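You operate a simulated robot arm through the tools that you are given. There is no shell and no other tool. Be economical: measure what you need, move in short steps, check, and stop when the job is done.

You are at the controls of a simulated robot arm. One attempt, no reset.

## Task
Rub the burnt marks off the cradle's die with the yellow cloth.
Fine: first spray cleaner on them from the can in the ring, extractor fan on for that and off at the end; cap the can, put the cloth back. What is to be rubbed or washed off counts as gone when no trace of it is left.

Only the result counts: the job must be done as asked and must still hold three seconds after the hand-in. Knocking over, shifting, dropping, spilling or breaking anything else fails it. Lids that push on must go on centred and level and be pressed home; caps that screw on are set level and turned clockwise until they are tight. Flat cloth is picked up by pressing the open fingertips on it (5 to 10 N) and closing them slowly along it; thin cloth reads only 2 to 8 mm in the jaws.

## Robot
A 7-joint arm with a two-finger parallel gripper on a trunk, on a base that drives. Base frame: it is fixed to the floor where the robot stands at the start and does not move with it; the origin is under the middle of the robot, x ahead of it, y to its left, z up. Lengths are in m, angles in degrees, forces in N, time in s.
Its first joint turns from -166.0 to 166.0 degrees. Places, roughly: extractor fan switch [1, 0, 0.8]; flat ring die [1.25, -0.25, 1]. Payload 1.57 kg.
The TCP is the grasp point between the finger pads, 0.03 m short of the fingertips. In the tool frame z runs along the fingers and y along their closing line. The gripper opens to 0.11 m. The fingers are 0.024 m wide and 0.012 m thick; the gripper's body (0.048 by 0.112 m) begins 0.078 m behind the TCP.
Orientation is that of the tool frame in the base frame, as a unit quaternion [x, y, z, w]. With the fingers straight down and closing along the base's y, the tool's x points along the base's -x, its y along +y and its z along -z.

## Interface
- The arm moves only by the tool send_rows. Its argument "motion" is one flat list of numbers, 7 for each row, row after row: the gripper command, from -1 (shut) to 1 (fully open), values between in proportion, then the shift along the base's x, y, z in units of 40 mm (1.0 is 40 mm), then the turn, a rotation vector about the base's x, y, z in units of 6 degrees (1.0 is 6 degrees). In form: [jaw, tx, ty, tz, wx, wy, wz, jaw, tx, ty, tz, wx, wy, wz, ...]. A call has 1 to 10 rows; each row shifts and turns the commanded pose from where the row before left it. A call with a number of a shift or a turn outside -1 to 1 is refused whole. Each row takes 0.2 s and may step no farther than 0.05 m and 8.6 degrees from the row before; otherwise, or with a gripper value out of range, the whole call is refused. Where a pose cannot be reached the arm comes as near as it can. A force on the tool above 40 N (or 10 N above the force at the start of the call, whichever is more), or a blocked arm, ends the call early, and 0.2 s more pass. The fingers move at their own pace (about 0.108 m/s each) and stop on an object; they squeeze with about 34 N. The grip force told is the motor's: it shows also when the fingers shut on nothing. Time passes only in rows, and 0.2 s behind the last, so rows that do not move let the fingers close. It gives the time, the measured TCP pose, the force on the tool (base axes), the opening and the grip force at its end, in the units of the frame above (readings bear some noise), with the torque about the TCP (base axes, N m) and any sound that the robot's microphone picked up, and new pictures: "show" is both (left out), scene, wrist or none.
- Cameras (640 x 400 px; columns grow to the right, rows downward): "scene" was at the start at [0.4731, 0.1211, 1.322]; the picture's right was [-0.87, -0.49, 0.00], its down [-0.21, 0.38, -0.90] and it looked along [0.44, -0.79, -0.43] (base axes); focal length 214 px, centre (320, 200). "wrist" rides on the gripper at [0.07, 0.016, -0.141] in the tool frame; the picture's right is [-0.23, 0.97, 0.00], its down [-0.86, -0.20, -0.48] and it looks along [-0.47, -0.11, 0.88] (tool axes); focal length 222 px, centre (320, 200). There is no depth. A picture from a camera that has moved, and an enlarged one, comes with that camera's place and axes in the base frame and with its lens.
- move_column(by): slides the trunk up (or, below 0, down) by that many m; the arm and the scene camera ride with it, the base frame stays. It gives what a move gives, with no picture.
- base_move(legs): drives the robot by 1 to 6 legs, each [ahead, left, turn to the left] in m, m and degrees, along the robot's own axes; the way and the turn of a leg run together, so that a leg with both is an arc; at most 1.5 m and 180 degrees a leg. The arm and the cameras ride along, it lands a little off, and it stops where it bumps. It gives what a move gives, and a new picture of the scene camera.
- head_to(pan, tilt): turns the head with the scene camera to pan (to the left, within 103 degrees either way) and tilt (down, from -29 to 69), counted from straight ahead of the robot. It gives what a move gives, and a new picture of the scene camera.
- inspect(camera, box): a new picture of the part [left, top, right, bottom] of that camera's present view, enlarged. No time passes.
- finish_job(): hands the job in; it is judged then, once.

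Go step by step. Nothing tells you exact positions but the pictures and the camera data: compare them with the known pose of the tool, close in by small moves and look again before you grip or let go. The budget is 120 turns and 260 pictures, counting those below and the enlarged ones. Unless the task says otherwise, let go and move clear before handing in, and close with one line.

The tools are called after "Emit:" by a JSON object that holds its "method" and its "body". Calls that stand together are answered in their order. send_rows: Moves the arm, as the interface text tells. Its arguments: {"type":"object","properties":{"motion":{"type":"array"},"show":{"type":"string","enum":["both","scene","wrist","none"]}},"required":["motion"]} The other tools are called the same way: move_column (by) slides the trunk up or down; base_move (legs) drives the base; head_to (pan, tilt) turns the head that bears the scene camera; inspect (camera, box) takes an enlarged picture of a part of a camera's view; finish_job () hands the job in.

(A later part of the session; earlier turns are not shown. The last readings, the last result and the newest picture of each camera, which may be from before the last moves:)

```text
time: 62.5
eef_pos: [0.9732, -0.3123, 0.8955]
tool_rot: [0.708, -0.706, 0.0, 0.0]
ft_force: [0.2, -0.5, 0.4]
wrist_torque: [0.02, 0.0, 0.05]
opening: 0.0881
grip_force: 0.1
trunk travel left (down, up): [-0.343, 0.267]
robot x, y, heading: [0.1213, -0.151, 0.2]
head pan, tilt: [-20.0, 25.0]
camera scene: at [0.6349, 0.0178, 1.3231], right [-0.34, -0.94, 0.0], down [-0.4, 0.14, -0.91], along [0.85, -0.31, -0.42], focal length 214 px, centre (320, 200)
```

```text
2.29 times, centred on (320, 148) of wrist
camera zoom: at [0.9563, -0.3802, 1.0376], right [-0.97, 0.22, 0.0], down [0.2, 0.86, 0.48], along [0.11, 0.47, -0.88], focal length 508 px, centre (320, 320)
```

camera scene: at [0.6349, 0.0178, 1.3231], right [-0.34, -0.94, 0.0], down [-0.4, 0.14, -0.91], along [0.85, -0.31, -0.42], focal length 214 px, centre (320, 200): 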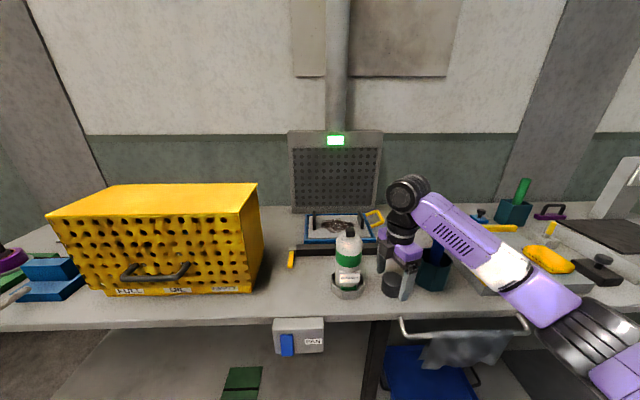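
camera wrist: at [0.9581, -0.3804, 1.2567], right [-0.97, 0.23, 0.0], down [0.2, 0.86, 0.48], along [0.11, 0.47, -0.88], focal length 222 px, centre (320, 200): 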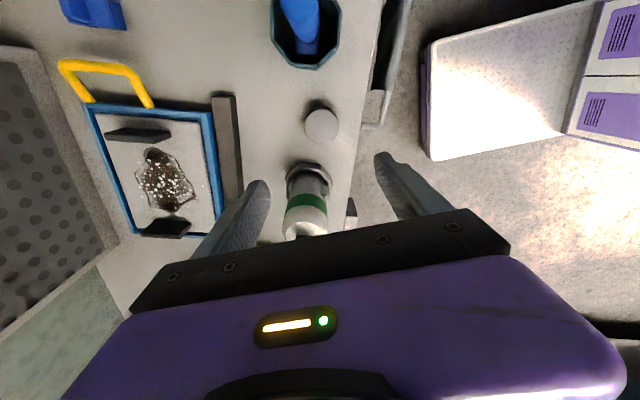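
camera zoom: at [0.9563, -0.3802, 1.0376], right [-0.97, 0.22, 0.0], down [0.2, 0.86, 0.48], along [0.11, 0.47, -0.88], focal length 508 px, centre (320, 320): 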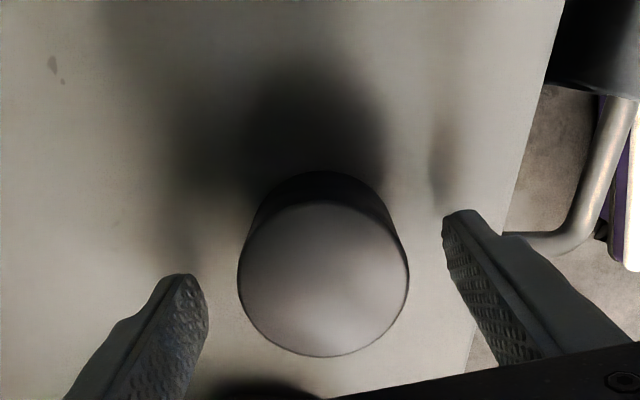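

Emit:
{"method": "send_rows", "body": {"motion": [0.6, -0.06, -0.02, -0.1, 0, 0, 0, 0.3, 0, 0, 0, 0, 0, 0, 0, 0, 0, 0, 0, 0, 0, -0.3, 0, 0, 0, 0, 0, 0, -1, 0, 0, 0, 0, 0, 0, -1, 0, 0, 0, 0, 0, 0], "show": "none"}}

Emit:
{"method": "send_rows", "body": {"motion": [-1, 0, 0, 0.5, 0, 0, 0, -1, 0, 0, 1, 0, 0, 0, -1, 0, 0, 1, 0, 0, 0, -1, 0, 0, 1, 0, 0, 0, -1, 0, 0, 1, 0, 0, 0, -1, 0, 0, 1, 0, 0, 0, -1, 0, 0, 0.5, 0, 0, 0], "show": "both"}}

Emit:
{"method": "inspect", "body": {"camera": "scene", "box": [330, 130, 490, 230]}}

```text
time: 64.0
eef_pos: [0.9693, -0.3129, 0.8934]
tool_rot: [0.708, -0.706, 0.0, 0.0]
ft_force: [0.1, -0.7, -0.4]
wrist_torque: [0.03, 0.02, -0.01]
opening: 0.058
grip_force: 33.9
trunk travel left (down, up): [-0.343, 0.267]
robot x, y, heading: [0.1207, -0.1505, 0.1]
head pan, tilt: [-20.0, 25.0]
```

```text
time: 65.5
eef_pos: [0.9695, -0.3133, 1.1338]
tool_rot: [0.708, -0.706, 0.0, 0.001]
ft_force: [0.5, 0.5, -0.1]
wrist_torque: [-0.01, 0.03, 0.0]
opening: 0.0578
grip_force: 34.0
trunk travel left (down, up): [-0.343, 0.267]
robot x, y, heading: [0.1164, -0.1517, -0.1]
head pan, tilt: [-20.0, 25.0]
camera scene: at [0.6351, 0.0177, 1.323], right [-0.34, -0.94, 0.0], down [-0.4, 0.14, -0.91], along [0.85, -0.31, -0.42], focal length 214 px, centre (320, 200)
camera wrist: at [0.9518, -0.382, 1.2755], right [-0.97, 0.22, 0.0], down [0.2, 0.86, 0.48], along [0.11, 0.47, -0.88], focal length 222 px, centre (320, 200)
```

scene: 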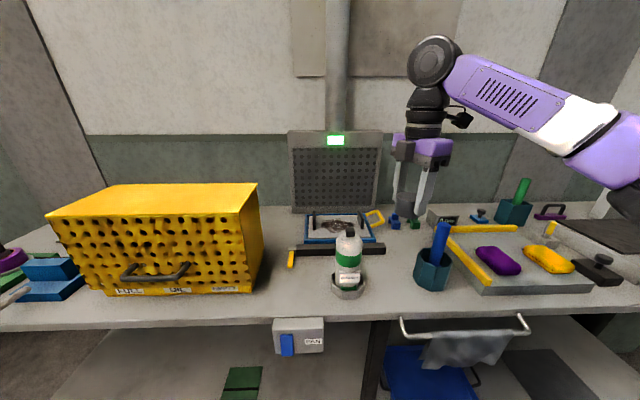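
wrist: 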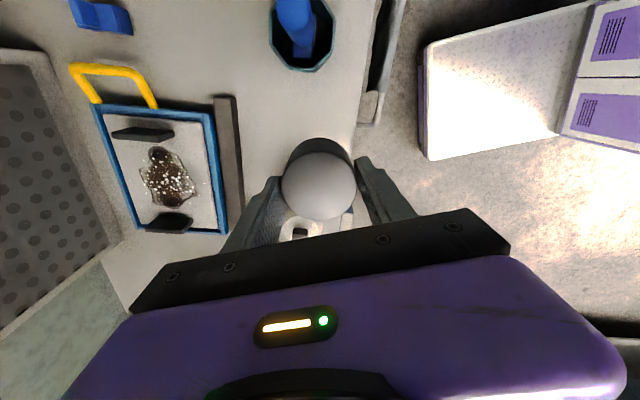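

```text
4.00 times, centred on (410, 180) of scene
camera zoom: at [0.6351, 0.0177, 1.323], right [-0.34, -0.94, 0.0], down [-0.4, 0.14, -0.91], along [0.85, -0.31, -0.42], focal length 858 px, centre (-40, 280)
```

zoom: 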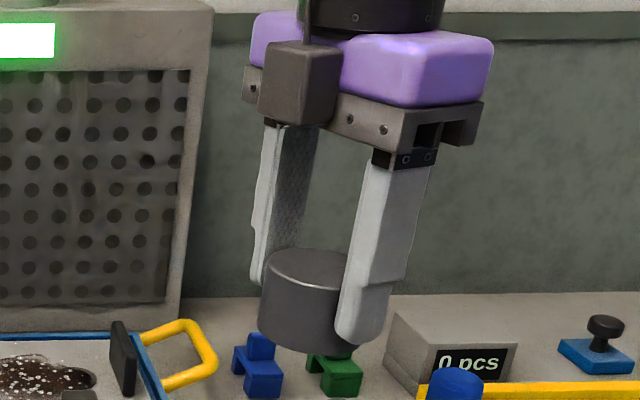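

The cap is held level. I'll carry it above the can at (1.022, -0.2025) and check alignment.

Emit:
{"method": "send_rows", "body": {"motion": [-1, 0.44, 0.92, 0, 0, 0, 0, -1, 0.44, 0.92, 0, 0, 0, 0, -1, 0.43, 0.92, 0, 0, 0, 0, -1, 0, 0, 0, 0, 0, 0, -1, 0, 0, -0.5, 0, 0, 0, -1, 0, 0, 0, 0, 0, 0], "show": "both"}}

Emit:
{"method": "inspect", "body": {"camera": "scene", "box": [285, 190, 413, 270]}}

Emit:
{"method": "inspect", "body": {"camera": "wrist", "box": [220, 90, 420, 215]}}

```text
time: 67.0
eef_pos: [1.0203, -0.2031, 1.1107]
tool_rot: [0.709, -0.706, 0.0, 0.0]
ft_force: [-1.0, 0.0, 0.5]
wrist_torque: [-0.01, -0.01, -0.02]
opening: 0.058
grip_force: 34.3
trunk travel left (down, up): [-0.343, 0.267]
robot x, y, heading: [0.1195, -0.1516, 0.0]
head pan, tilt: [-20.0, 25.0]
camera scene: at [0.6349, 0.0179, 1.3231], right [-0.34, -0.94, 0.0], down [-0.4, 0.14, -0.91], along [0.85, -0.31, -0.42], focal length 214 px, centre (320, 200)
camera wrist: at [1.0041, -0.2718, 1.2531], right [-0.97, 0.22, 0.0], down [0.2, 0.86, 0.48], along [0.11, 0.47, -0.88], focal length 222 px, centre (320, 200)
```

scene: 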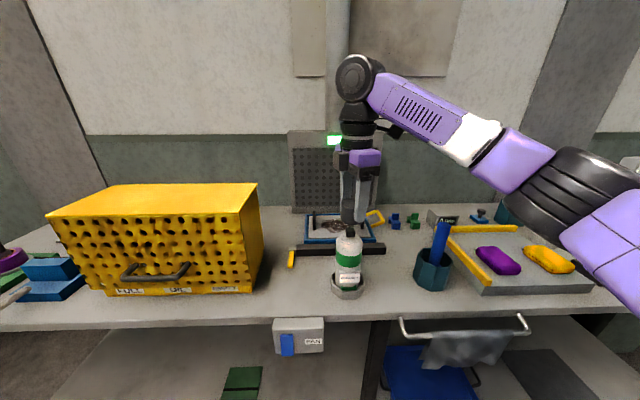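
wrist: 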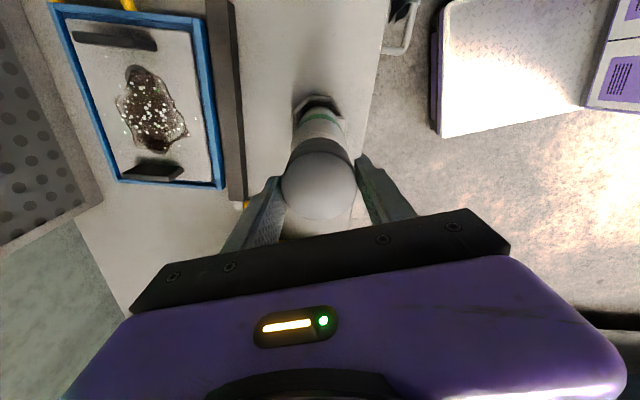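

```text
5.00 times, centred on (349, 230) of scene
camera zoom: at [0.6349, 0.0179, 1.3231], right [-0.34, -0.94, 0.0], down [-0.4, 0.14, -0.91], along [0.85, -0.31, -0.42], focal length 1072 px, centre (175, 50)
```

zoom: 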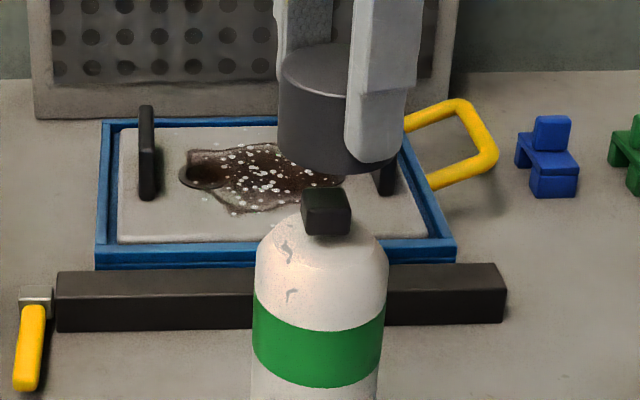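

```text
3.20 times, centred on (320, 152) of wrist
camera zoom: at [1.0041, -0.2718, 1.2531], right [-0.97, 0.22, 0.0], down [0.2, 0.86, 0.48], along [0.11, 0.47, -0.88], focal length 711 px, centre (320, 352)
```

zoom: 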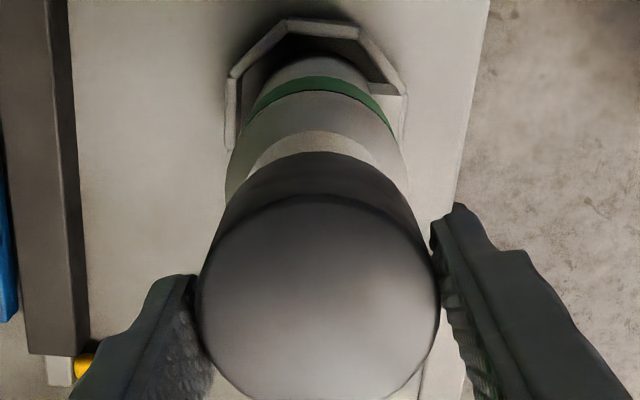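

The cap sits about 3 mm off toward the right. I'll correct and descend gradually.

Emit:
{"method": "send_rows", "body": {"motion": [-1, 0.045, 0.07, 0, 0, 0, 0, -1, 0, 0, -0.25, 0, 0, 0, -1, 0, 0, -0.25, 0, 0, 0, -1, 0, 0, -0.25, 0, 0, 0, -1, 0, 0, -0.25, 0, 0, 0, -1, 0, 0, 0, 0, 0, 0], "show": "none"}}

Emit:
{"method": "inspect", "body": {"camera": "scene", "box": [285, 200, 413, 280]}}

Emit:
{"method": "inspect", "body": {"camera": "wrist", "box": [220, 90, 420, 215]}}

```text
time: 68.3
eef_pos: [1.0214, -0.2006, 1.0727]
tool_rot: [0.708, -0.706, 0.0, 0.0]
ft_force: [-0.3, -0.4, -0.1]
wrist_torque: [0.03, 0.04, 0.02]
opening: 0.0579
grip_force: 34.8
trunk travel left (down, up): [-0.343, 0.267]
robot x, y, heading: [0.1192, -0.1522, -0.1]
head pan, tilt: [-20.0, 25.0]
```

```text
5.00 times, centred on (349, 240) of scene
camera zoom: at [0.635, 0.0178, 1.3231], right [-0.34, -0.94, 0.0], down [-0.4, 0.14, -0.91], along [0.85, -0.31, -0.42], focal length 1072 px, centre (175, 0)
```

zoom: 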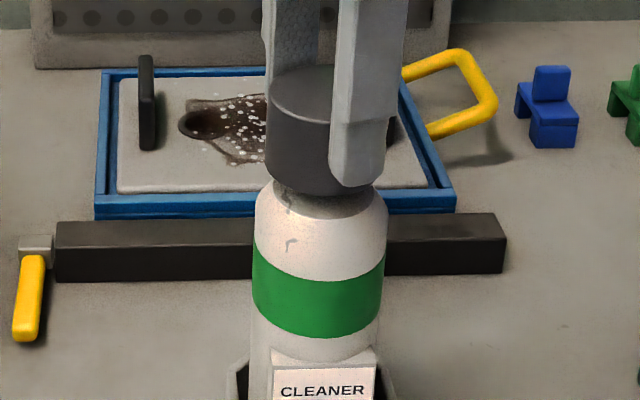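

```text
3.20 times, centred on (320, 152) of wrist
camera zoom: at [1.0063, -0.2682, 1.2141], right [-0.97, 0.22, 0.0], down [0.2, 0.86, 0.48], along [0.11, 0.47, -0.88], focal length 711 px, centre (320, 352)
```

zoom: 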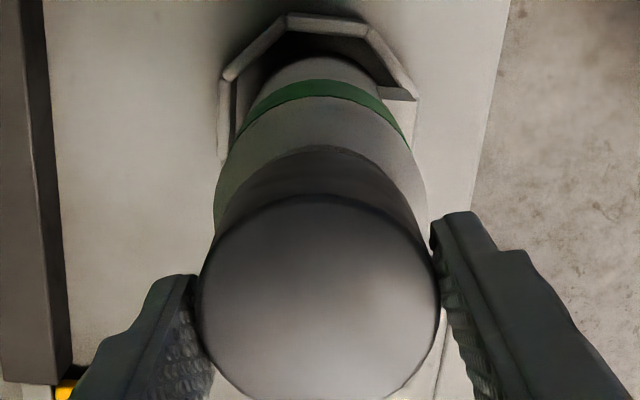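

Well centred now. I'll continue down gently until it meets the can.

Emit:
{"method": "send_rows", "body": {"motion": [-1, 0, 0, -0.15, 0, 0, 0, -1, 0, 0, -0.1, 0, 0, 0, -1, 0, 0, -0.1, 0, 0, 0, -1, 0, 0, -0.1, 0, 0, 0, -1, 0, 0, -0.1, 0, 0, 0, -1, 0, 0, 0, 0, 0, 0], "show": "none"}}

Emit:
{"method": "inspect", "body": {"camera": "scene", "box": [285, 200, 413, 280]}}

```text
time: 69.8
eef_pos: [1.0226, -0.1998, 1.0539]
tool_rot: [0.708, -0.706, 0.0, -0.001]
ft_force: [2.7, -2.7, 36.7]
wrist_torque: [-0.15, 0.36, -0.15]
opening: 0.0582
grip_force: 34.1
trunk travel left (down, up): [-0.343, 0.267]
robot x, y, heading: [0.1195, -0.1498, -0.2]
head pan, tilt: [-20.0, 25.0]
heard: snap
```

```text
5.00 times, centred on (349, 240) of scene
camera zoom: at [0.6341, 0.0177, 1.3238], right [-0.34, -0.94, 0.0], down [-0.4, 0.14, -0.91], along [0.85, -0.31, -0.42], focal length 1072 px, centre (175, 0)
```

zoom: 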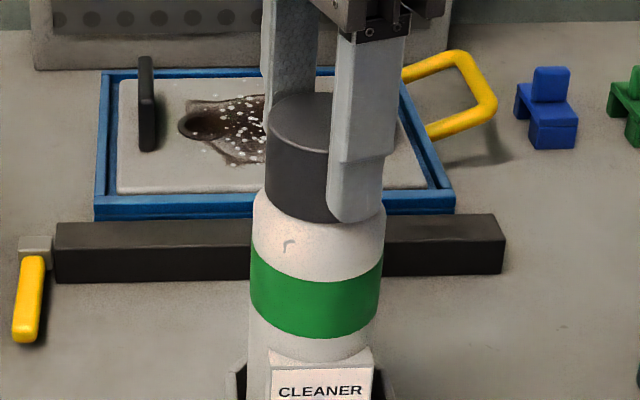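

It snapped home. I'll relax, open, and rise.

Emit:
{"method": "send_rows", "body": {"motion": [-1, 0, 0, 0.03, 0, 0, 0, 0.3, 0, 0, 0, 0, 0, 0, 0.6, 0, 0, 0, 0, 0, 0, 0.6, 0, 0, 0.5, 0, 0, 0, 0.6, 0, 0, 1, 0, 0, 0, 0.6, 0, 0, 1, 0, 0, 0, 0.6, 0, 0, 0.5, 0, 0, 0], "show": "scene"}}

Emit:
{"method": "inspect", "body": {"camera": "scene", "box": [285, 200, 413, 300]}}

```text
time: 71.3
eef_pos: [1.0212, -0.1985, 1.1706]
tool_rot: [0.708, -0.706, 0.0, 0.0]
ft_force: [-0.1, -0.4, 0.3]
wrist_torque: [0.01, 0.04, 0.0]
opening: 0.0881
grip_force: 0.1
trunk travel left (down, up): [-0.343, 0.267]
robot x, y, heading: [0.1155, -0.1516, -0.0]
head pan, tilt: [-20.0, 25.0]
camera scene: at [0.6352, 0.0177, 1.3229], right [-0.34, -0.94, 0.0], down [-0.4, 0.14, -0.91], along [0.85, -0.31, -0.42], focal length 214 px, centre (320, 200)
```

scene: 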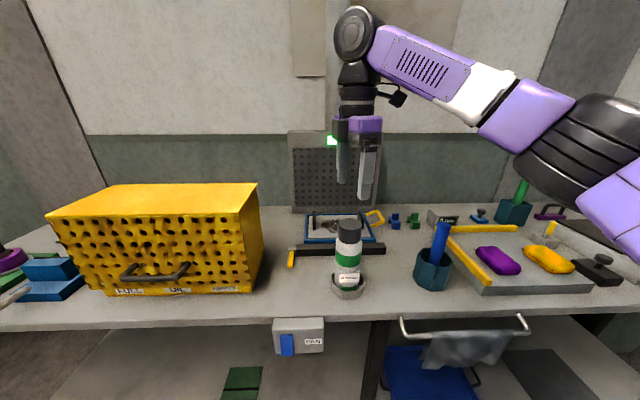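

```text
4.00 times, centred on (349, 250) of scene
camera zoom: at [0.6352, 0.0177, 1.3229], right [-0.34, -0.94, 0.0], down [-0.4, 0.14, -0.91], along [0.85, -0.31, -0.42], focal length 858 px, centre (204, 0)
```

zoom: 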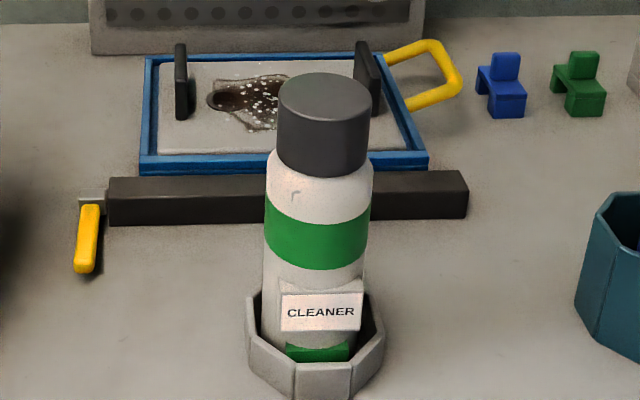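

The can is capped and in place. The bench is skewed about -18°, so the yellow cloth lies near (0.88, -0.79). I'll drive right to reach it.

Emit:
{"method": "base_move", "body": {"legs": [[0, -0.38, 0]]}}

Emit:
{"method": "inspect", "body": {"camera": "scene", "box": [300, 180, 560, 342]}}

Emit:
{"method": "inspect", "body": {"camera": "wrist", "box": [0, 0, 640, 400]}}

```text
time: 73.8
eef_pos: [1.0217, -0.5774, 1.1718]
tool_rot: [0.709, -0.705, 0.0, 0.001]
ft_force: [1.1, 0.7, -0.5]
wrist_torque: [-0.01, -0.01, 0.0]
opening: 0.0879
grip_force: 0.0
trunk travel left (down, up): [-0.343, 0.267]
robot x, y, heading: [0.1237, -0.5338, 0.3]
head pan, tilt: [-20.0, 25.0]
camera scene: at [0.6351, -0.3626, 1.3231], right [-0.34, -0.94, 0.0], down [-0.4, 0.14, -0.91], along [0.85, -0.31, -0.42], focal length 214 px, centre (320, 200)
```

scene: 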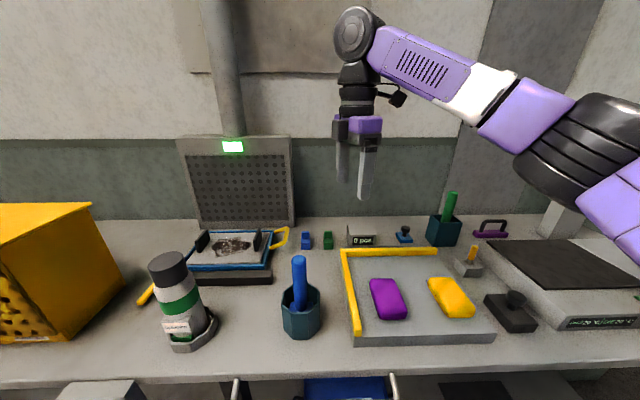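

```text
2.46 times, centred on (430, 261) of scene
camera zoom: at [0.6351, -0.3626, 1.3231], right [-0.34, -0.94, 0.0], down [-0.4, 0.14, -0.91], along [0.85, -0.31, -0.42], focal length 528 px, centre (49, 50)
```

zoom: 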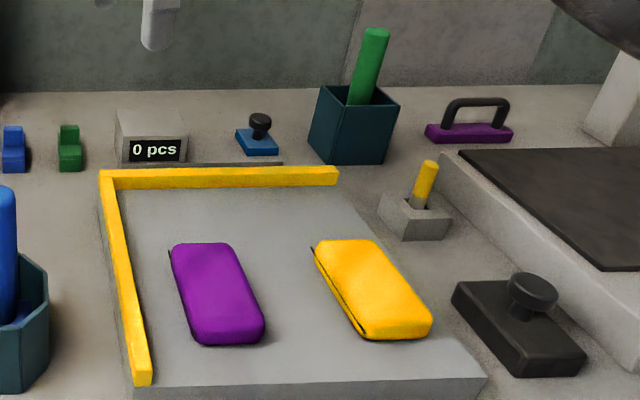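

```text
1.00 times, centred on (320, 200) of wrist (not enlarged: the box is as wide or as high as the picture)
camera zoom: at [1.0059, -0.6466, 1.3128], right [-0.98, 0.22, 0.0], down [0.19, 0.86, 0.48], along [0.11, 0.47, -0.88], focal length 222 px, centre (320, 200)
```

zoom: 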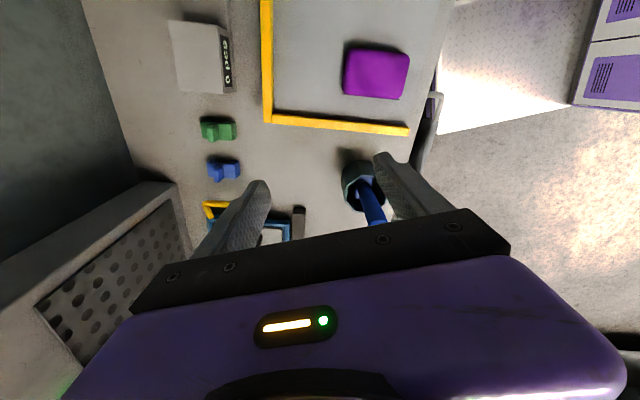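

The yellow folded cloth is at about (0.87, -0.777), its long side skewed like the bench. I'll move above it, turning the fingers to straddle its short side.

Emit:
{"method": "send_rows", "body": {"motion": [1, -0.37, -0.5, 0, 0, 0, 1, 1, -0.37, -0.5, 0, 0, 0, 1, 1, -0.37, -0.5, 0, 0, 0, 1, 1, -0.37, -0.5, 0, 0, 0, 1, 1, -0.37, -0.5, 0, 0, 0, 1, 1, -0.37, -0.5, 0, 0, 0, 1, 1, -0.37, -0.5, 0, 0, 0, 1, 1, -0.37, -0.5, 0, 0, 0, 1, 1, -0.37, -0.5, 0, 0, 0, 1, 1, -0.37, -0.5, 0, 0, 0, 1], "show": "none"}}

Emit:
{"method": "send_rows", "body": {"motion": [1, 0, 0, -0.3, 0, 0, 1, 1, 0, 0, -0.3, 0, 0, 1, 1, 0, 0, -0.3, 0, 0, 0, 1, 0, 0, 0, 0, 0, 0], "show": "both"}}

Emit:
{"method": "inspect", "body": {"camera": "wrist", "box": [200, 60, 440, 210]}}

```text
time: 76.0
eef_pos: [0.8751, -0.7782, 1.1719]
tool_rot: [0.967, -0.255, 0.0, 0.0]
ft_force: [0.8, 0.8, -0.5]
wrist_torque: [-0.08, -0.01, -0.01]
opening: 0.11
grip_force: 0.0
trunk travel left (down, up): [-0.343, 0.267]
robot x, y, heading: [0.1219, -0.5344, 0.1]
head pan, tilt: [-20.0, 25.0]
```

```text
time: 77.0
eef_pos: [0.874, -0.7793, 1.1355]
tool_rot: [0.988, -0.152, 0.001, 0.0]
ft_force: [-0.5, -0.1, 0.0]
wrist_torque: [0.04, 0.01, 0.0]
opening: 0.1097
grip_force: 0.1
trunk travel left (down, up): [-0.343, 0.267]
robot x, y, heading: [0.1226, -0.5306, 0.0]
head pan, tilt: [-20.0, 25.0]
camera scene: at [0.635, -0.3626, 1.3231], right [-0.34, -0.94, 0.0], down [-0.4, 0.14, -0.91], along [0.85, -0.31, -0.42], focal length 214 px, centre (320, 200)
camera wrist: at [0.9345, -0.8135, 1.2771], right [-0.51, -0.86, 0.0], down [-0.76, 0.45, 0.48], along [-0.41, 0.24, -0.88], focal length 222 px, centre (320, 200)
```

scene: 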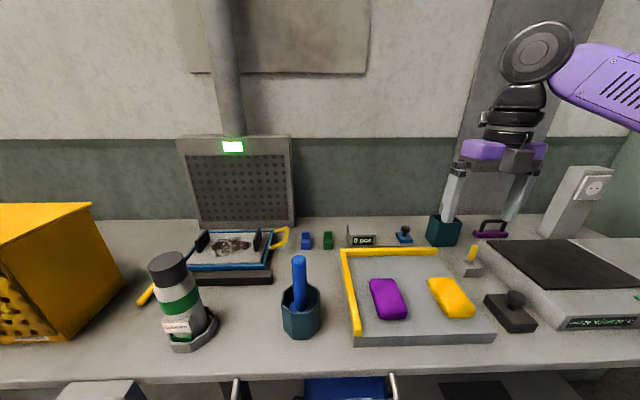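
wrist: 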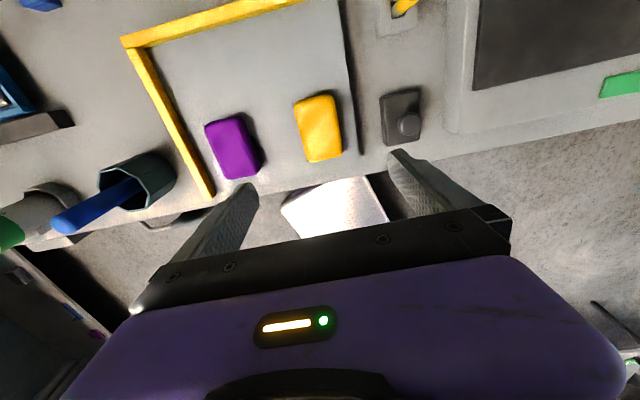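

```text
2.67 times, centred on (320, 135) of wrist
camera zoom: at [0.9345, -0.8135, 1.2771], right [-0.51, -0.86, 0.0], down [-0.76, 0.45, 0.48], along [-0.41, 0.24, -0.88], focal length 592 px, centre (320, 373)
```

zoom: 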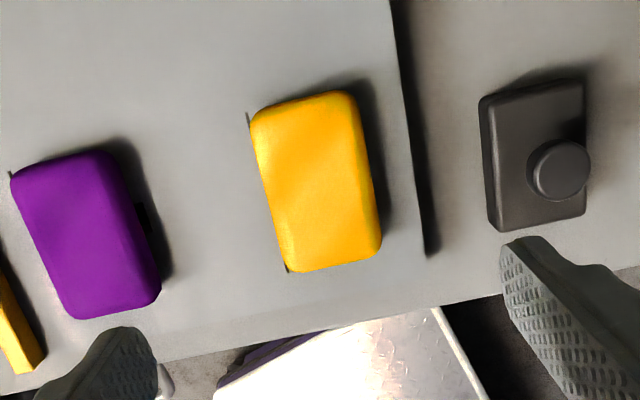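

The cloth's centre is (0.874, -0.778), about 0.10 x 0.06 m, at yaw -20°. I'll trim the yaw and descend to just above it.

Emit:
{"method": "send_rows", "body": {"motion": [1, 0, 0.03, -0.9, 0, 0, -0.5, 1, 0, 0, -0.9, 0, 0, 0, 1, 0, 0, -0.9, 0, 0, 0, 1, 0, 0, -0.9, 0, 0, 0, 1, 0, 0, -0.55, 0, 0, 0, 1, 0, 0, 0, 0, 0, 0], "show": "both"}}

Emit:
{"method": "inspect", "body": {"camera": "scene", "box": [380, 230, 540, 330]}}

```text
time: 78.4
eef_pos: [0.8742, -0.7771, 0.9687]
tool_rot: [0.984, -0.179, 0.001, 0.0]
ft_force: [0.4, 0.6, 0.4]
wrist_torque: [0.02, -0.01, 0.02]
opening: 0.11
grip_force: 0.1
trunk travel left (down, up): [-0.343, 0.267]
robot x, y, heading: [0.1227, -0.5342, 0.3]
head pan, tilt: [-20.0, 25.0]
camera scene: at [0.635, -0.3626, 1.3231], right [-0.34, -0.94, 0.0], down [-0.4, 0.14, -0.91], along [0.85, -0.31, -0.42], focal length 214 px, centre (320, 200)
camera wrist: at [0.9323, -0.8149, 1.1096], right [-0.56, -0.83, 0.0], down [-0.73, 0.49, 0.48], along [-0.4, 0.27, -0.88], focal length 222 px, centre (320, 200)
```

scene: 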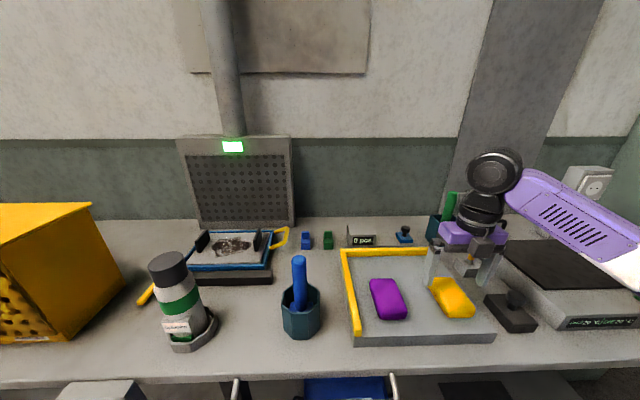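
wrist: 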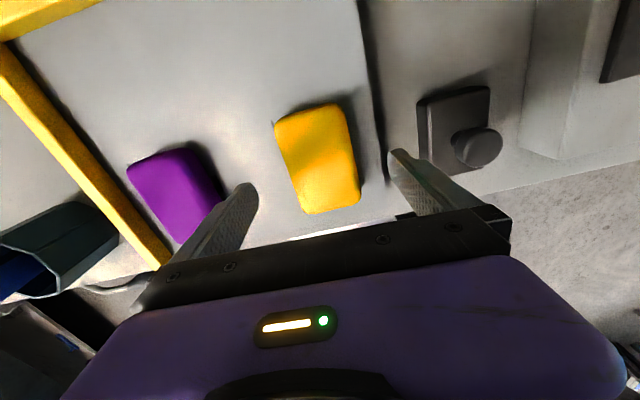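

```text
4.00 times, centred on (460, 280) of scene
camera zoom: at [0.635, -0.3626, 1.3231], right [-0.34, -0.94, 0.0], down [-0.4, 0.14, -0.91], along [0.85, -0.31, -0.42], focal length 858 px, centre (-240, -120)
```

zoom: 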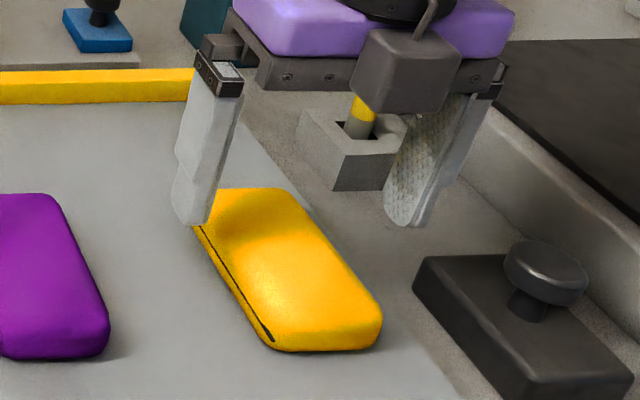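

Emit:
{"method": "send_rows", "body": {"motion": [0.66, 0.04, 0.04, 0, 0, 0, 0, 0.66, 0, 0, -0.6, 0, 0, 0, 0.66, 0, 0, -0.5, 0, 0, 0, 0.66, 0, 0, -0.1, 0, 0, 0, 0.66, 0, 0, 0, 0, 0, 0], "show": "wrist"}}

Emit:
{"method": "inspect", "body": {"camera": "scene", "box": [400, 240, 528, 320]}}

```text
time: 79.6
eef_pos: [0.8758, -0.7769, 0.9227]
tool_rot: [0.984, -0.179, 0.001, -0.001]
ft_force: [0.9, -0.1, -0.3]
wrist_torque: [0.0, -0.01, 0.02]
opening: 0.0914
grip_force: 0.1
trunk travel left (down, up): [-0.343, 0.267]
robot x, y, heading: [0.1204, -0.5347, 0.3]
head pan, tilt: [-20.0, 25.0]
camera wrist: at [0.9344, -0.8142, 1.0635], right [-0.56, -0.83, 0.0], down [-0.73, 0.49, 0.48], along [-0.4, 0.27, -0.88], focal length 222 px, centre (320, 200)
```

wrist: 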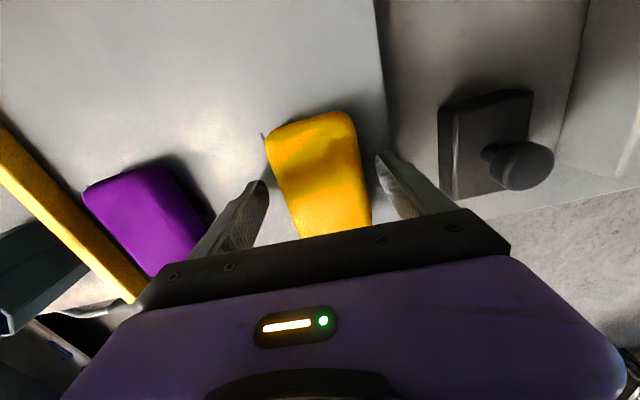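

```text
5.00 times, centred on (464, 280) of scene
camera zoom: at [0.635, -0.3626, 1.3231], right [-0.34, -0.94, 0.0], down [-0.4, 0.14, -0.91], along [0.85, -0.31, -0.42], focal length 1072 px, centre (-400, -200)
```

zoom: 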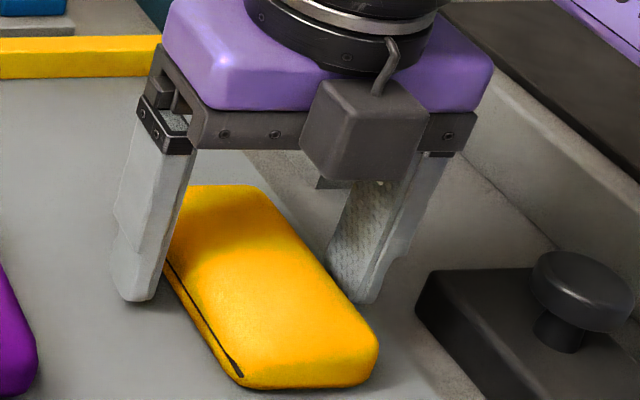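

Emit:
{"method": "send_rows", "body": {"motion": [0.66, 0, 0, -0.1, 0, 0, 0, 0.4, 0, 0, 0, 0, 0, 0, 0.1, 0, 0, 0, 0, 0, 0, -0.2, 0, 0, 0, 0, 0, 0, -1, 0, 0, 0, 0, 0, 0, -1, 0, 0, 0, 0, 0, 0], "show": "wrist"}}

Emit:
{"method": "inspect", "body": {"camera": "scene", "box": [400, 240, 528, 320]}}

```text
time: 81.0
eef_pos: [0.8749, -0.7752, 0.9187]
tool_rot: [0.984, -0.179, 0.001, 0.0]
ft_force: [0.5, -0.2, 1.4]
wrist_torque: [-0.04, 0.0, 0.1]
opening: 0.0643
grip_force: 33.9
trunk travel left (down, up): [-0.343, 0.267]
robot x, y, heading: [0.1207, -0.5366, 0.3]
head pan, tilt: [-20.0, 25.0]
camera wrist: at [0.9348, -0.8139, 1.0592], right [-0.56, -0.83, 0.0], down [-0.73, 0.49, 0.48], along [-0.4, 0.27, -0.88], focal length 222 px, centre (320, 200)
```

wrist: 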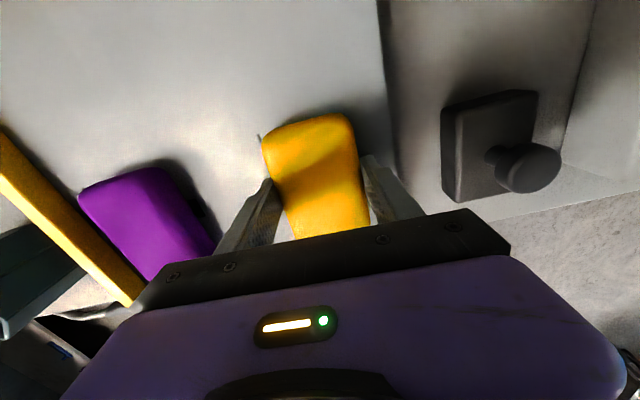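

```text
5.00 times, centred on (464, 280) of scene
camera zoom: at [0.635, -0.3626, 1.3231], right [-0.34, -0.94, 0.0], down [-0.4, 0.14, -0.91], along [0.85, -0.31, -0.42], focal length 1072 px, centre (-400, -200)
```

zoom: 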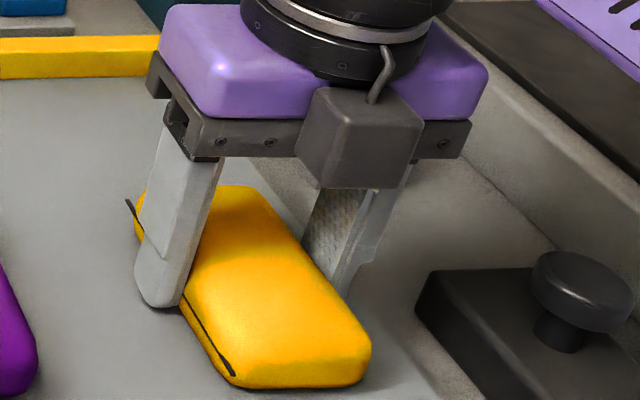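

Gripped. I'll lift and check the cloth hangs level.

Emit:
{"method": "send_rows", "body": {"motion": [-1, 0, 0, 0.5, 0, 0, 0, -1, 0, 0, 1, 0, 0, 0, -1, 0, 0, 1, 0, 0, 0, -1, 0, 0, 1, 0, 0, 0, -1, 0, 0, 1, 0, 0, 0, -1, 0, 0, 0.8, 0, 0, 0], "show": "scene"}}

Emit:
{"method": "inspect", "body": {"camera": "scene", "box": [400, 130, 560, 230]}}

```text
time: 82.4
eef_pos: [0.8733, -0.7736, 1.1299]
tool_rot: [0.984, -0.18, 0.001, 0.001]
ft_force: [-0.2, 0.8, -0.5]
wrist_torque: [0.02, 0.04, 0.0]
opening: 0.0646
grip_force: 34.1
trunk travel left (down, up): [-0.343, 0.267]
robot x, y, heading: [0.1209, -0.5318, 0.1]
head pan, tilt: [-20.0, 25.0]
camera scene: at [0.6352, -0.3627, 1.3229], right [-0.34, -0.94, 0.0], down [-0.4, 0.14, -0.91], along [0.85, -0.31, -0.42], focal length 214 px, centre (320, 200)
```

scene: 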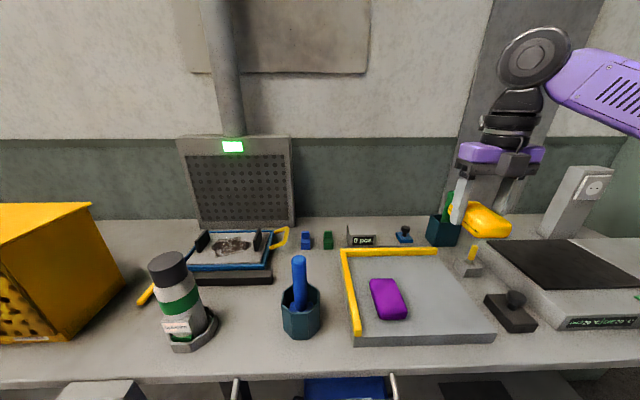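

```text
4.00 times, centred on (480, 180) of scene
camera zoom: at [0.6352, -0.3627, 1.3229], right [-0.34, -0.94, 0.0], down [-0.4, 0.14, -0.91], along [0.85, -0.31, -0.42], focal length 858 px, centre (-320, 280)
```

zoom: 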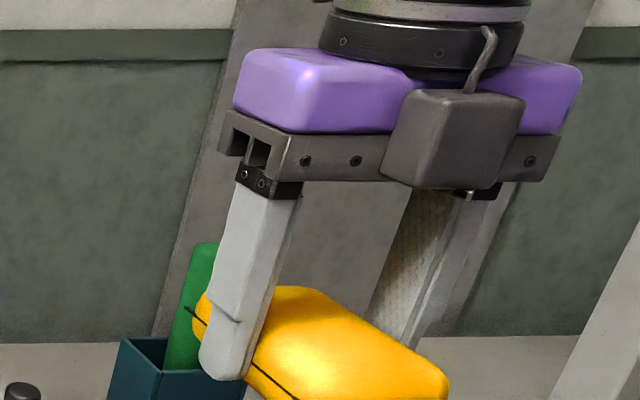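

The cloth is held well. I'll drive back to the cradle and then turn the cloth so its long side runs across the die between the two black plates.

Emit:
{"method": "base_move", "body": {"legs": [[0, 0.38, 0], [0.23, 0, 0]]}}

Emit:
{"method": "send_rows", "body": {"motion": [-1, 0.3, 0.2, 0, 0, 0, -1, -1, 0.3, 0.2, 0, 0, 0, -1, -1, 0.3, 0.2, 0, 0, 0, -1, -1, 0.3, 0.2, 0, 0, 0, -1, -1, 0.3, 0.2, 0, 0, 0, -1, -1, 0.3, 0.2, 0, 0, 0, -1, -1, 0.3, 0.2, 0, 0, 0, -1, -1, 0.3, 0.2, 0, 0, 0, -1, -1, 0.3, 0.2, 0, 0, 0, -1, -1, 0.3, 0.2, 0, 0, 0, -1], "show": "none"}}

Emit:
{"method": "send_rows", "body": {"motion": [-1, 0, 0, 0, 0, 0, -1, -1, 0, 0, 0, 0, 0, -1, -1, 0, 0, 0, 0, 0, -1, -1, 0, 0, 0, 0, 0, -1, -1, 0, 0, 0, 0, 0, -0.7, -1, 0, 0, 0, 0, 0, 0], "show": "both"}}

```text
time: 86.1
eef_pos: [1.1038, -0.3914, 1.1301]
tool_rot: [0.984, -0.179, 0.0, 0.0]
ft_force: [-1.1, 0.2, -0.7]
wrist_torque: [0.01, -0.02, 0.01]
opening: 0.0641
grip_force: 34.0
trunk travel left (down, up): [-0.343, 0.267]
robot x, y, heading: [0.3507, -0.1495, 0.3]
head pan, tilt: [-20.0, 25.0]
camera scene: at [0.8644, 0.0217, 1.3231], right [-0.34, -0.94, 0.0], down [-0.4, 0.14, -0.91], along [0.85, -0.31, -0.42], focal length 214 px, centre (320, 200)
```

scene: 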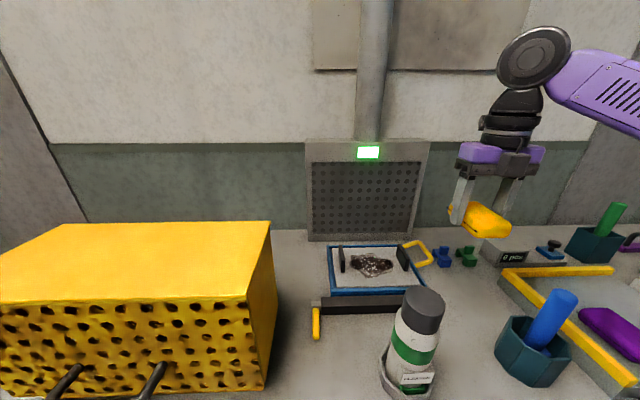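

```text
time: 88.3
eef_pos: [1.2248, -0.3108, 1.131]
tool_rot: [0.761, -0.649, 0.0, 0.0]
ft_force: [0.0, 0.1, 0.0]
wrist_torque: [-0.01, -0.01, -0.02]
opening: 0.0642
grip_force: 34.0
trunk travel left (down, up): [-0.343, 0.267]
robot x, y, heading: [0.35, -0.1519, -0.0]
head pan, tilt: [-20.0, 25.0]
```

```text
time: 89.7
eef_pos: [1.2239, -0.3107, 1.1301]
tool_rot: [-0.581, 0.814, -0.001, 0.0]
ft_force: [0.5, -0.7, -0.7]
wrist_torque: [-0.02, -0.01, -0.01]
opening: 0.0642
grip_force: 34.4
trunk travel left (down, up): [-0.343, 0.267]
robot x, y, heading: [0.3472, -0.1481, 0.1]
head pan, tilt: [-20.0, 25.0]
camera scene: at [0.8644, 0.0217, 1.323], right [-0.34, -0.94, 0.0], down [-0.4, 0.14, -0.91], along [0.85, -0.31, -0.42], focal length 214 px, centre (320, 200)
camera wrist: at [1.1846, -0.3706, 1.2716], right [-0.85, 0.53, 0.0], down [0.47, 0.74, 0.48], along [0.25, 0.41, -0.88], focal length 222 px, centre (320, 200)
```

scene: 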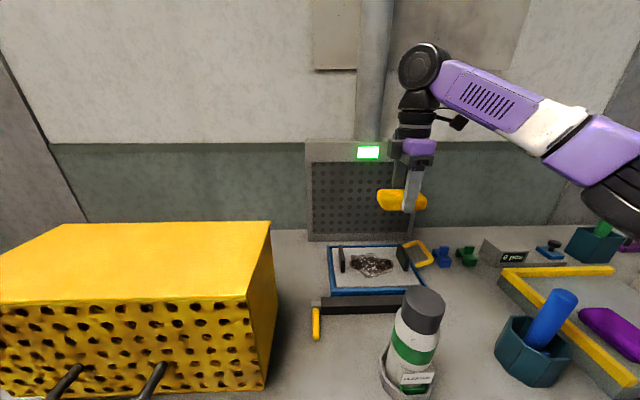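
wrist: 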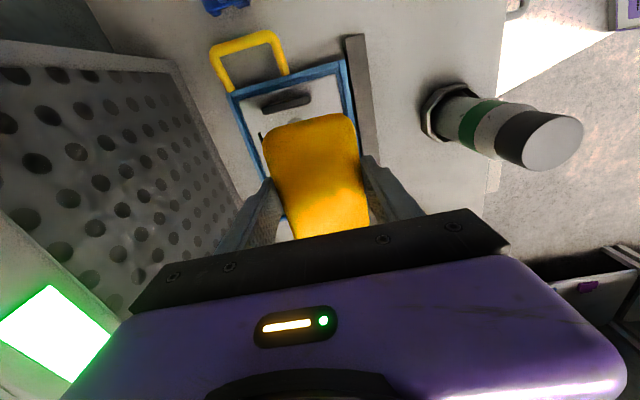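

Emit:
{"method": "inspect", "body": {"camera": "scene", "box": [308, 230, 436, 310]}}

Emit:
{"method": "inspect", "body": {"camera": "wrist", "box": [200, 20, 420, 240]}}

```text
5.00 times, centred on (372, 270) of scene
camera zoom: at [0.8644, 0.0217, 1.323], right [-0.34, -0.94, 0.0], down [-0.4, 0.14, -0.91], along [0.85, -0.31, -0.42], focal length 1072 px, centre (60, -150)
```

zoom: 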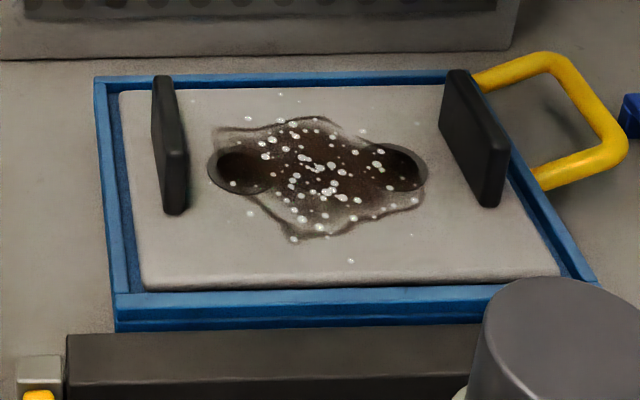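

```text
1.82 times, centred on (310, 130) of wrist
camera zoom: at [1.1846, -0.3706, 1.2716], right [-0.85, 0.53, 0.0], down [0.47, 0.74, 0.48], along [0.25, 0.41, -0.88], focal length 404 px, centre (338, 327)
```

zoom: 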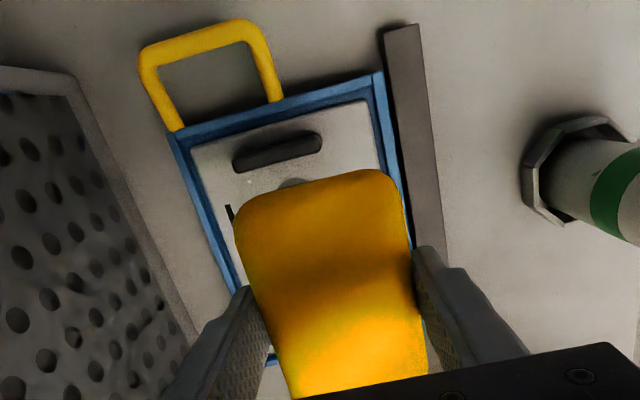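

The die surface is near z 0.885 with the marks centred at (1.2755, -0.289); the plates leave about 17 cm between them. I'll move above the centre and come down to just over the die.

Emit:
{"method": "send_rows", "body": {"motion": [-1, 0.65, 0.27, 0, 0, 0, 0, -1, 0.64, 0.27, 0, 0, 0, 0, -1, 0, 0, -0.9, 0, 0, 0, -1, 0, 0, -0.9, 0, 0, 0, -1, 0, 0, -0.9, 0, 0, 0, -1, 0, 0, -0.9, 0, 0, 0, -1, 0, 0, 0, 0, 0, 0], "show": "both"}}

Emit:
{"method": "inspect", "body": {"camera": "scene", "box": [308, 230, 436, 310]}}

```text
time: 91.3
eef_pos: [1.2749, -0.2889, 0.9849]
tool_rot: [-0.582, 0.813, 0.0, 0.0]
ft_force: [-0.6, 0.1, -0.6]
wrist_torque: [0.01, -0.01, 0.0]
opening: 0.0641
grip_force: 33.5
trunk travel left (down, up): [-0.343, 0.267]
robot x, y, heading: [0.3493, -0.1501, -0.2]
head pan, tilt: [-20.0, 25.0]
camera scene: at [0.8643, 0.0217, 1.3231], right [-0.34, -0.94, 0.0], down [-0.4, 0.14, -0.91], along [0.85, -0.31, -0.42], focal length 214 px, centre (320, 200)
camera wrist: at [1.2365, -0.3485, 1.1265], right [-0.85, 0.53, 0.0], down [0.47, 0.75, 0.48], along [0.25, 0.41, -0.88], focal length 222 px, centre (320, 200)
```

scene: 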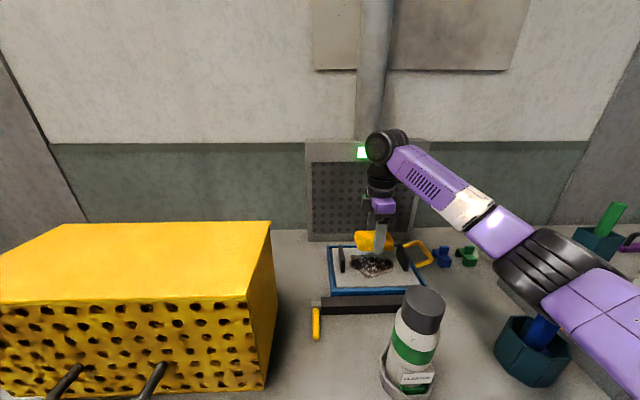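
wrist: 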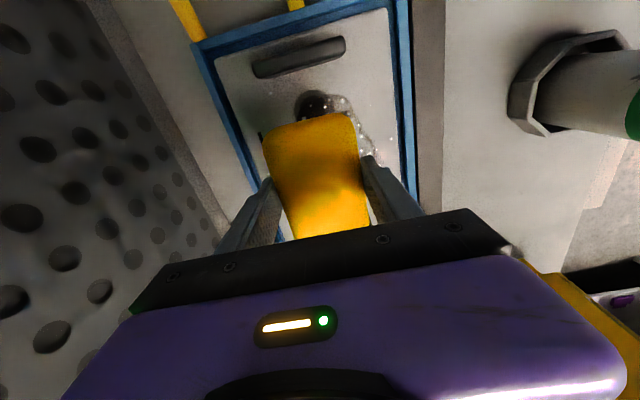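

```text
5.00 times, centred on (372, 270) of scene
camera zoom: at [0.8643, 0.0217, 1.3231], right [-0.34, -0.94, 0.0], down [-0.4, 0.14, -0.91], along [0.85, -0.31, -0.42], focal length 1072 px, centre (60, -150)
```

zoom: 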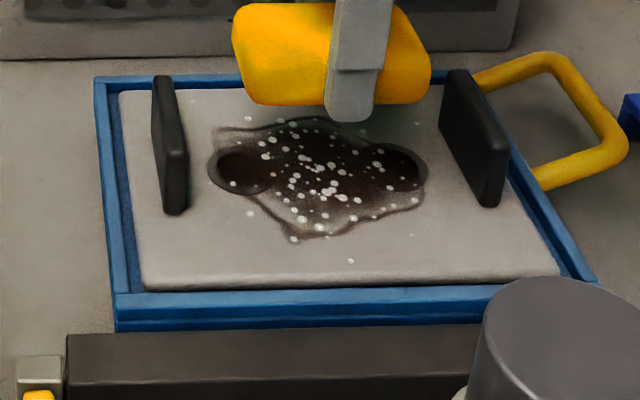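

The fingertips are nearly level with the cloth's underside. I'll set the cloth onto the die, then regrip slightly higher so only cloth touches.

Emit:
{"method": "send_rows", "body": {"motion": [-1, 0, 0, -0.9, 0, 0, 0, -1, 0, 0, -0.6, 0, 0, 0, -1, 0, 0, -0.06, 0, 0, 0, -1, 0, 0, 0, 0, 0, 0], "show": "none"}}

Emit:
{"method": "send_rows", "body": {"motion": [-1, 0, 0, -0.05, 0, 0, 0, -1, 0, 0, 0, 0, 0, 0], "show": "none"}}

Emit:
{"method": "inspect", "body": {"camera": "scene", "box": [308, 230, 436, 310]}}

```text
time: 92.3
eef_pos: [1.2742, -0.289, 0.9239]
tool_rot: [-0.582, 0.813, 0.0, 0.001]
ft_force: [0.2, 0.2, -1.1]
wrist_torque: [0.01, -0.02, -0.01]
opening: 0.0639
grip_force: 33.8
trunk travel left (down, up): [-0.343, 0.267]
robot x, y, heading: [0.3518, -0.1487, -0.1]
head pan, tilt: [-20.0, 25.0]
```

```text
time: 92.9
eef_pos: [1.2747, -0.289, 0.9226]
tool_rot: [-0.583, 0.813, 0.0, 0.001]
ft_force: [-1.9, 0.3, 12.7]
wrist_torque: [0.02, 0.25, 0.08]
opening: 0.0638
grip_force: 34.1
trunk travel left (down, up): [-0.343, 0.267]
robot x, y, heading: [0.3475, -0.1483, 0.2]
head pan, tilt: [-20.0, 25.0]
```

```text
5.00 times, centred on (372, 270) of scene
camera zoom: at [0.8639, 0.0218, 1.3234], right [-0.34, -0.94, 0.0], down [-0.4, 0.14, -0.91], along [0.85, -0.31, -0.42], focal length 1072 px, centre (60, -150)
```

zoom: 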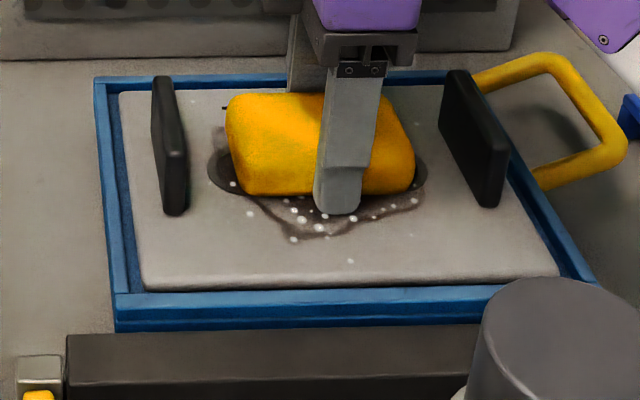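

Emit:
{"method": "send_rows", "body": {"motion": [-1, 0, 0, 0.04, 0, 0, 0, 0.5, 0, 0, 0, 0, 0, 0, 0.5, 0, 0, 0, 0, 0, 0, 0.5, 0, 0, 0.12, 0, 0, 0, 0, 0, 0, 0, 0, 0, 0, -0.3, 0, 0, 0, 0, 0, 0, -1, 0, 0, 0, 0, 0, 0, -1, 0, 0, 0, 0, 0, 0], "show": "wrist"}}

Emit:
{"method": "inspect", "body": {"camera": "scene", "box": [308, 230, 436, 310]}}

```text
time: 94.7
eef_pos: [1.2736, -0.2903, 0.9288]
tool_rot: [-0.581, 0.814, 0.0, -0.001]
ft_force: [0.6, -0.1, 1.0]
wrist_torque: [-0.02, -0.04, -0.01]
opening: 0.0639
grip_force: 34.0
trunk travel left (down, up): [-0.343, 0.267]
robot x, y, heading: [0.3486, -0.1499, 0.3]
head pan, tilt: [-20.0, 25.0]
camera wrist: at [1.2359, -0.3494, 1.0693], right [-0.85, 0.53, 0.0], down [0.47, 0.75, 0.48], along [0.25, 0.41, -0.88], focal length 222 px, centre (320, 200)
```

wrist: 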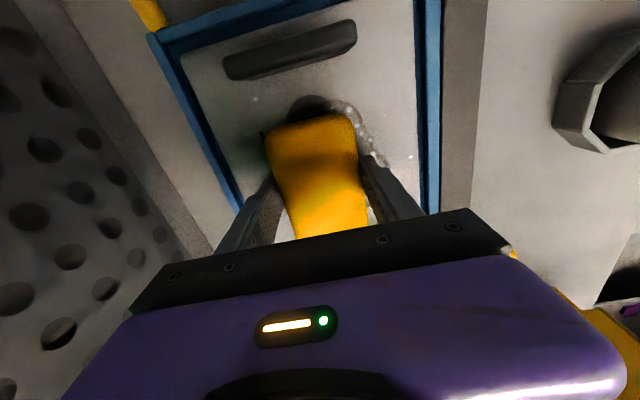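

```text
5.00 times, centred on (372, 270) of scene
camera zoom: at [0.8644, 0.0218, 1.3231], right [-0.34, -0.94, 0.0], down [-0.4, 0.14, -0.91], along [0.85, -0.31, -0.42], focal length 1072 px, centre (60, -150)
```

zoom: 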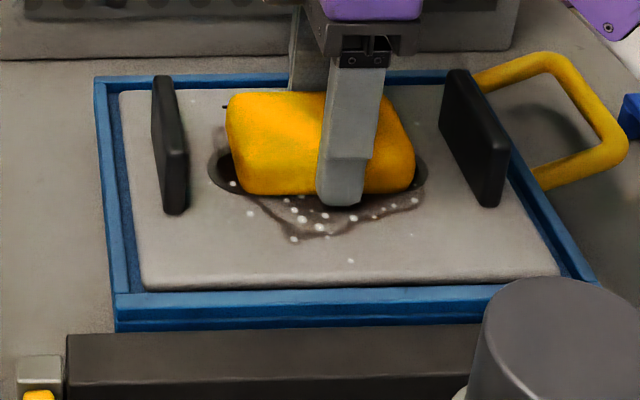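

Regripped about 6 mm higher. Now I'll press lightly and rub in strokes across the marks, keeping clear of the plates.

Emit:
{"method": "send_rows", "body": {"motion": [-1, 0, 0, -0.06, 0, 0, 0, -1, 0.14, 0.427, 0, 0, 0, 0, -1, -0.14, -0.427, 0, 0, 0, 0, -1, -0.14, -0.427, 0, 0, 0, 0, -1, -0.356, 0.116, 0, 0, 0, 0, -1, 0.14, 0.427, 0, 0, 0, 0, -1, 0.14, 0.427, 0, 0, 0, 0, -1, -0.356, 0.116, 0, 0, 0, 0, -1, -0.14, -0.427, 0, 0, 0, 0, -1, -0.14, -0.427, 0, 0, 0, 0], "show": "none"}}

Emit:
{"method": "inspect", "body": {"camera": "scene", "box": [308, 230, 436, 310]}}

```text
time: 96.3
eef_pos: [1.2647, -0.2733, 0.927]
tool_rot: [-0.581, 0.814, -0.002, 0.0]
ft_force: [-2.3, 2.9, 15.2]
wrist_torque: [0.24, 0.38, 0.06]
opening: 0.0643
grip_force: 33.9
trunk travel left (down, up): [-0.343, 0.267]
robot x, y, heading: [0.3477, -0.1473, 0.1]
head pan, tilt: [-20.0, 25.0]
stopped in row 8: the force on the tool passed its limit at 42 N (the readings are from after the stop); the commanded pose is now the measured one
```

```text
5.00 times, centred on (372, 270) of scene
camera zoom: at [0.8638, 0.0214, 1.3228], right [-0.34, -0.94, 0.0], down [-0.4, 0.14, -0.91], along [0.85, -0.31, -0.42], focal length 1072 px, centre (60, -150)
```

zoom: 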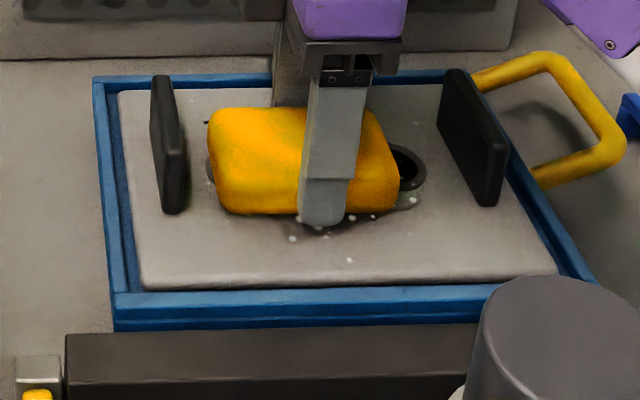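

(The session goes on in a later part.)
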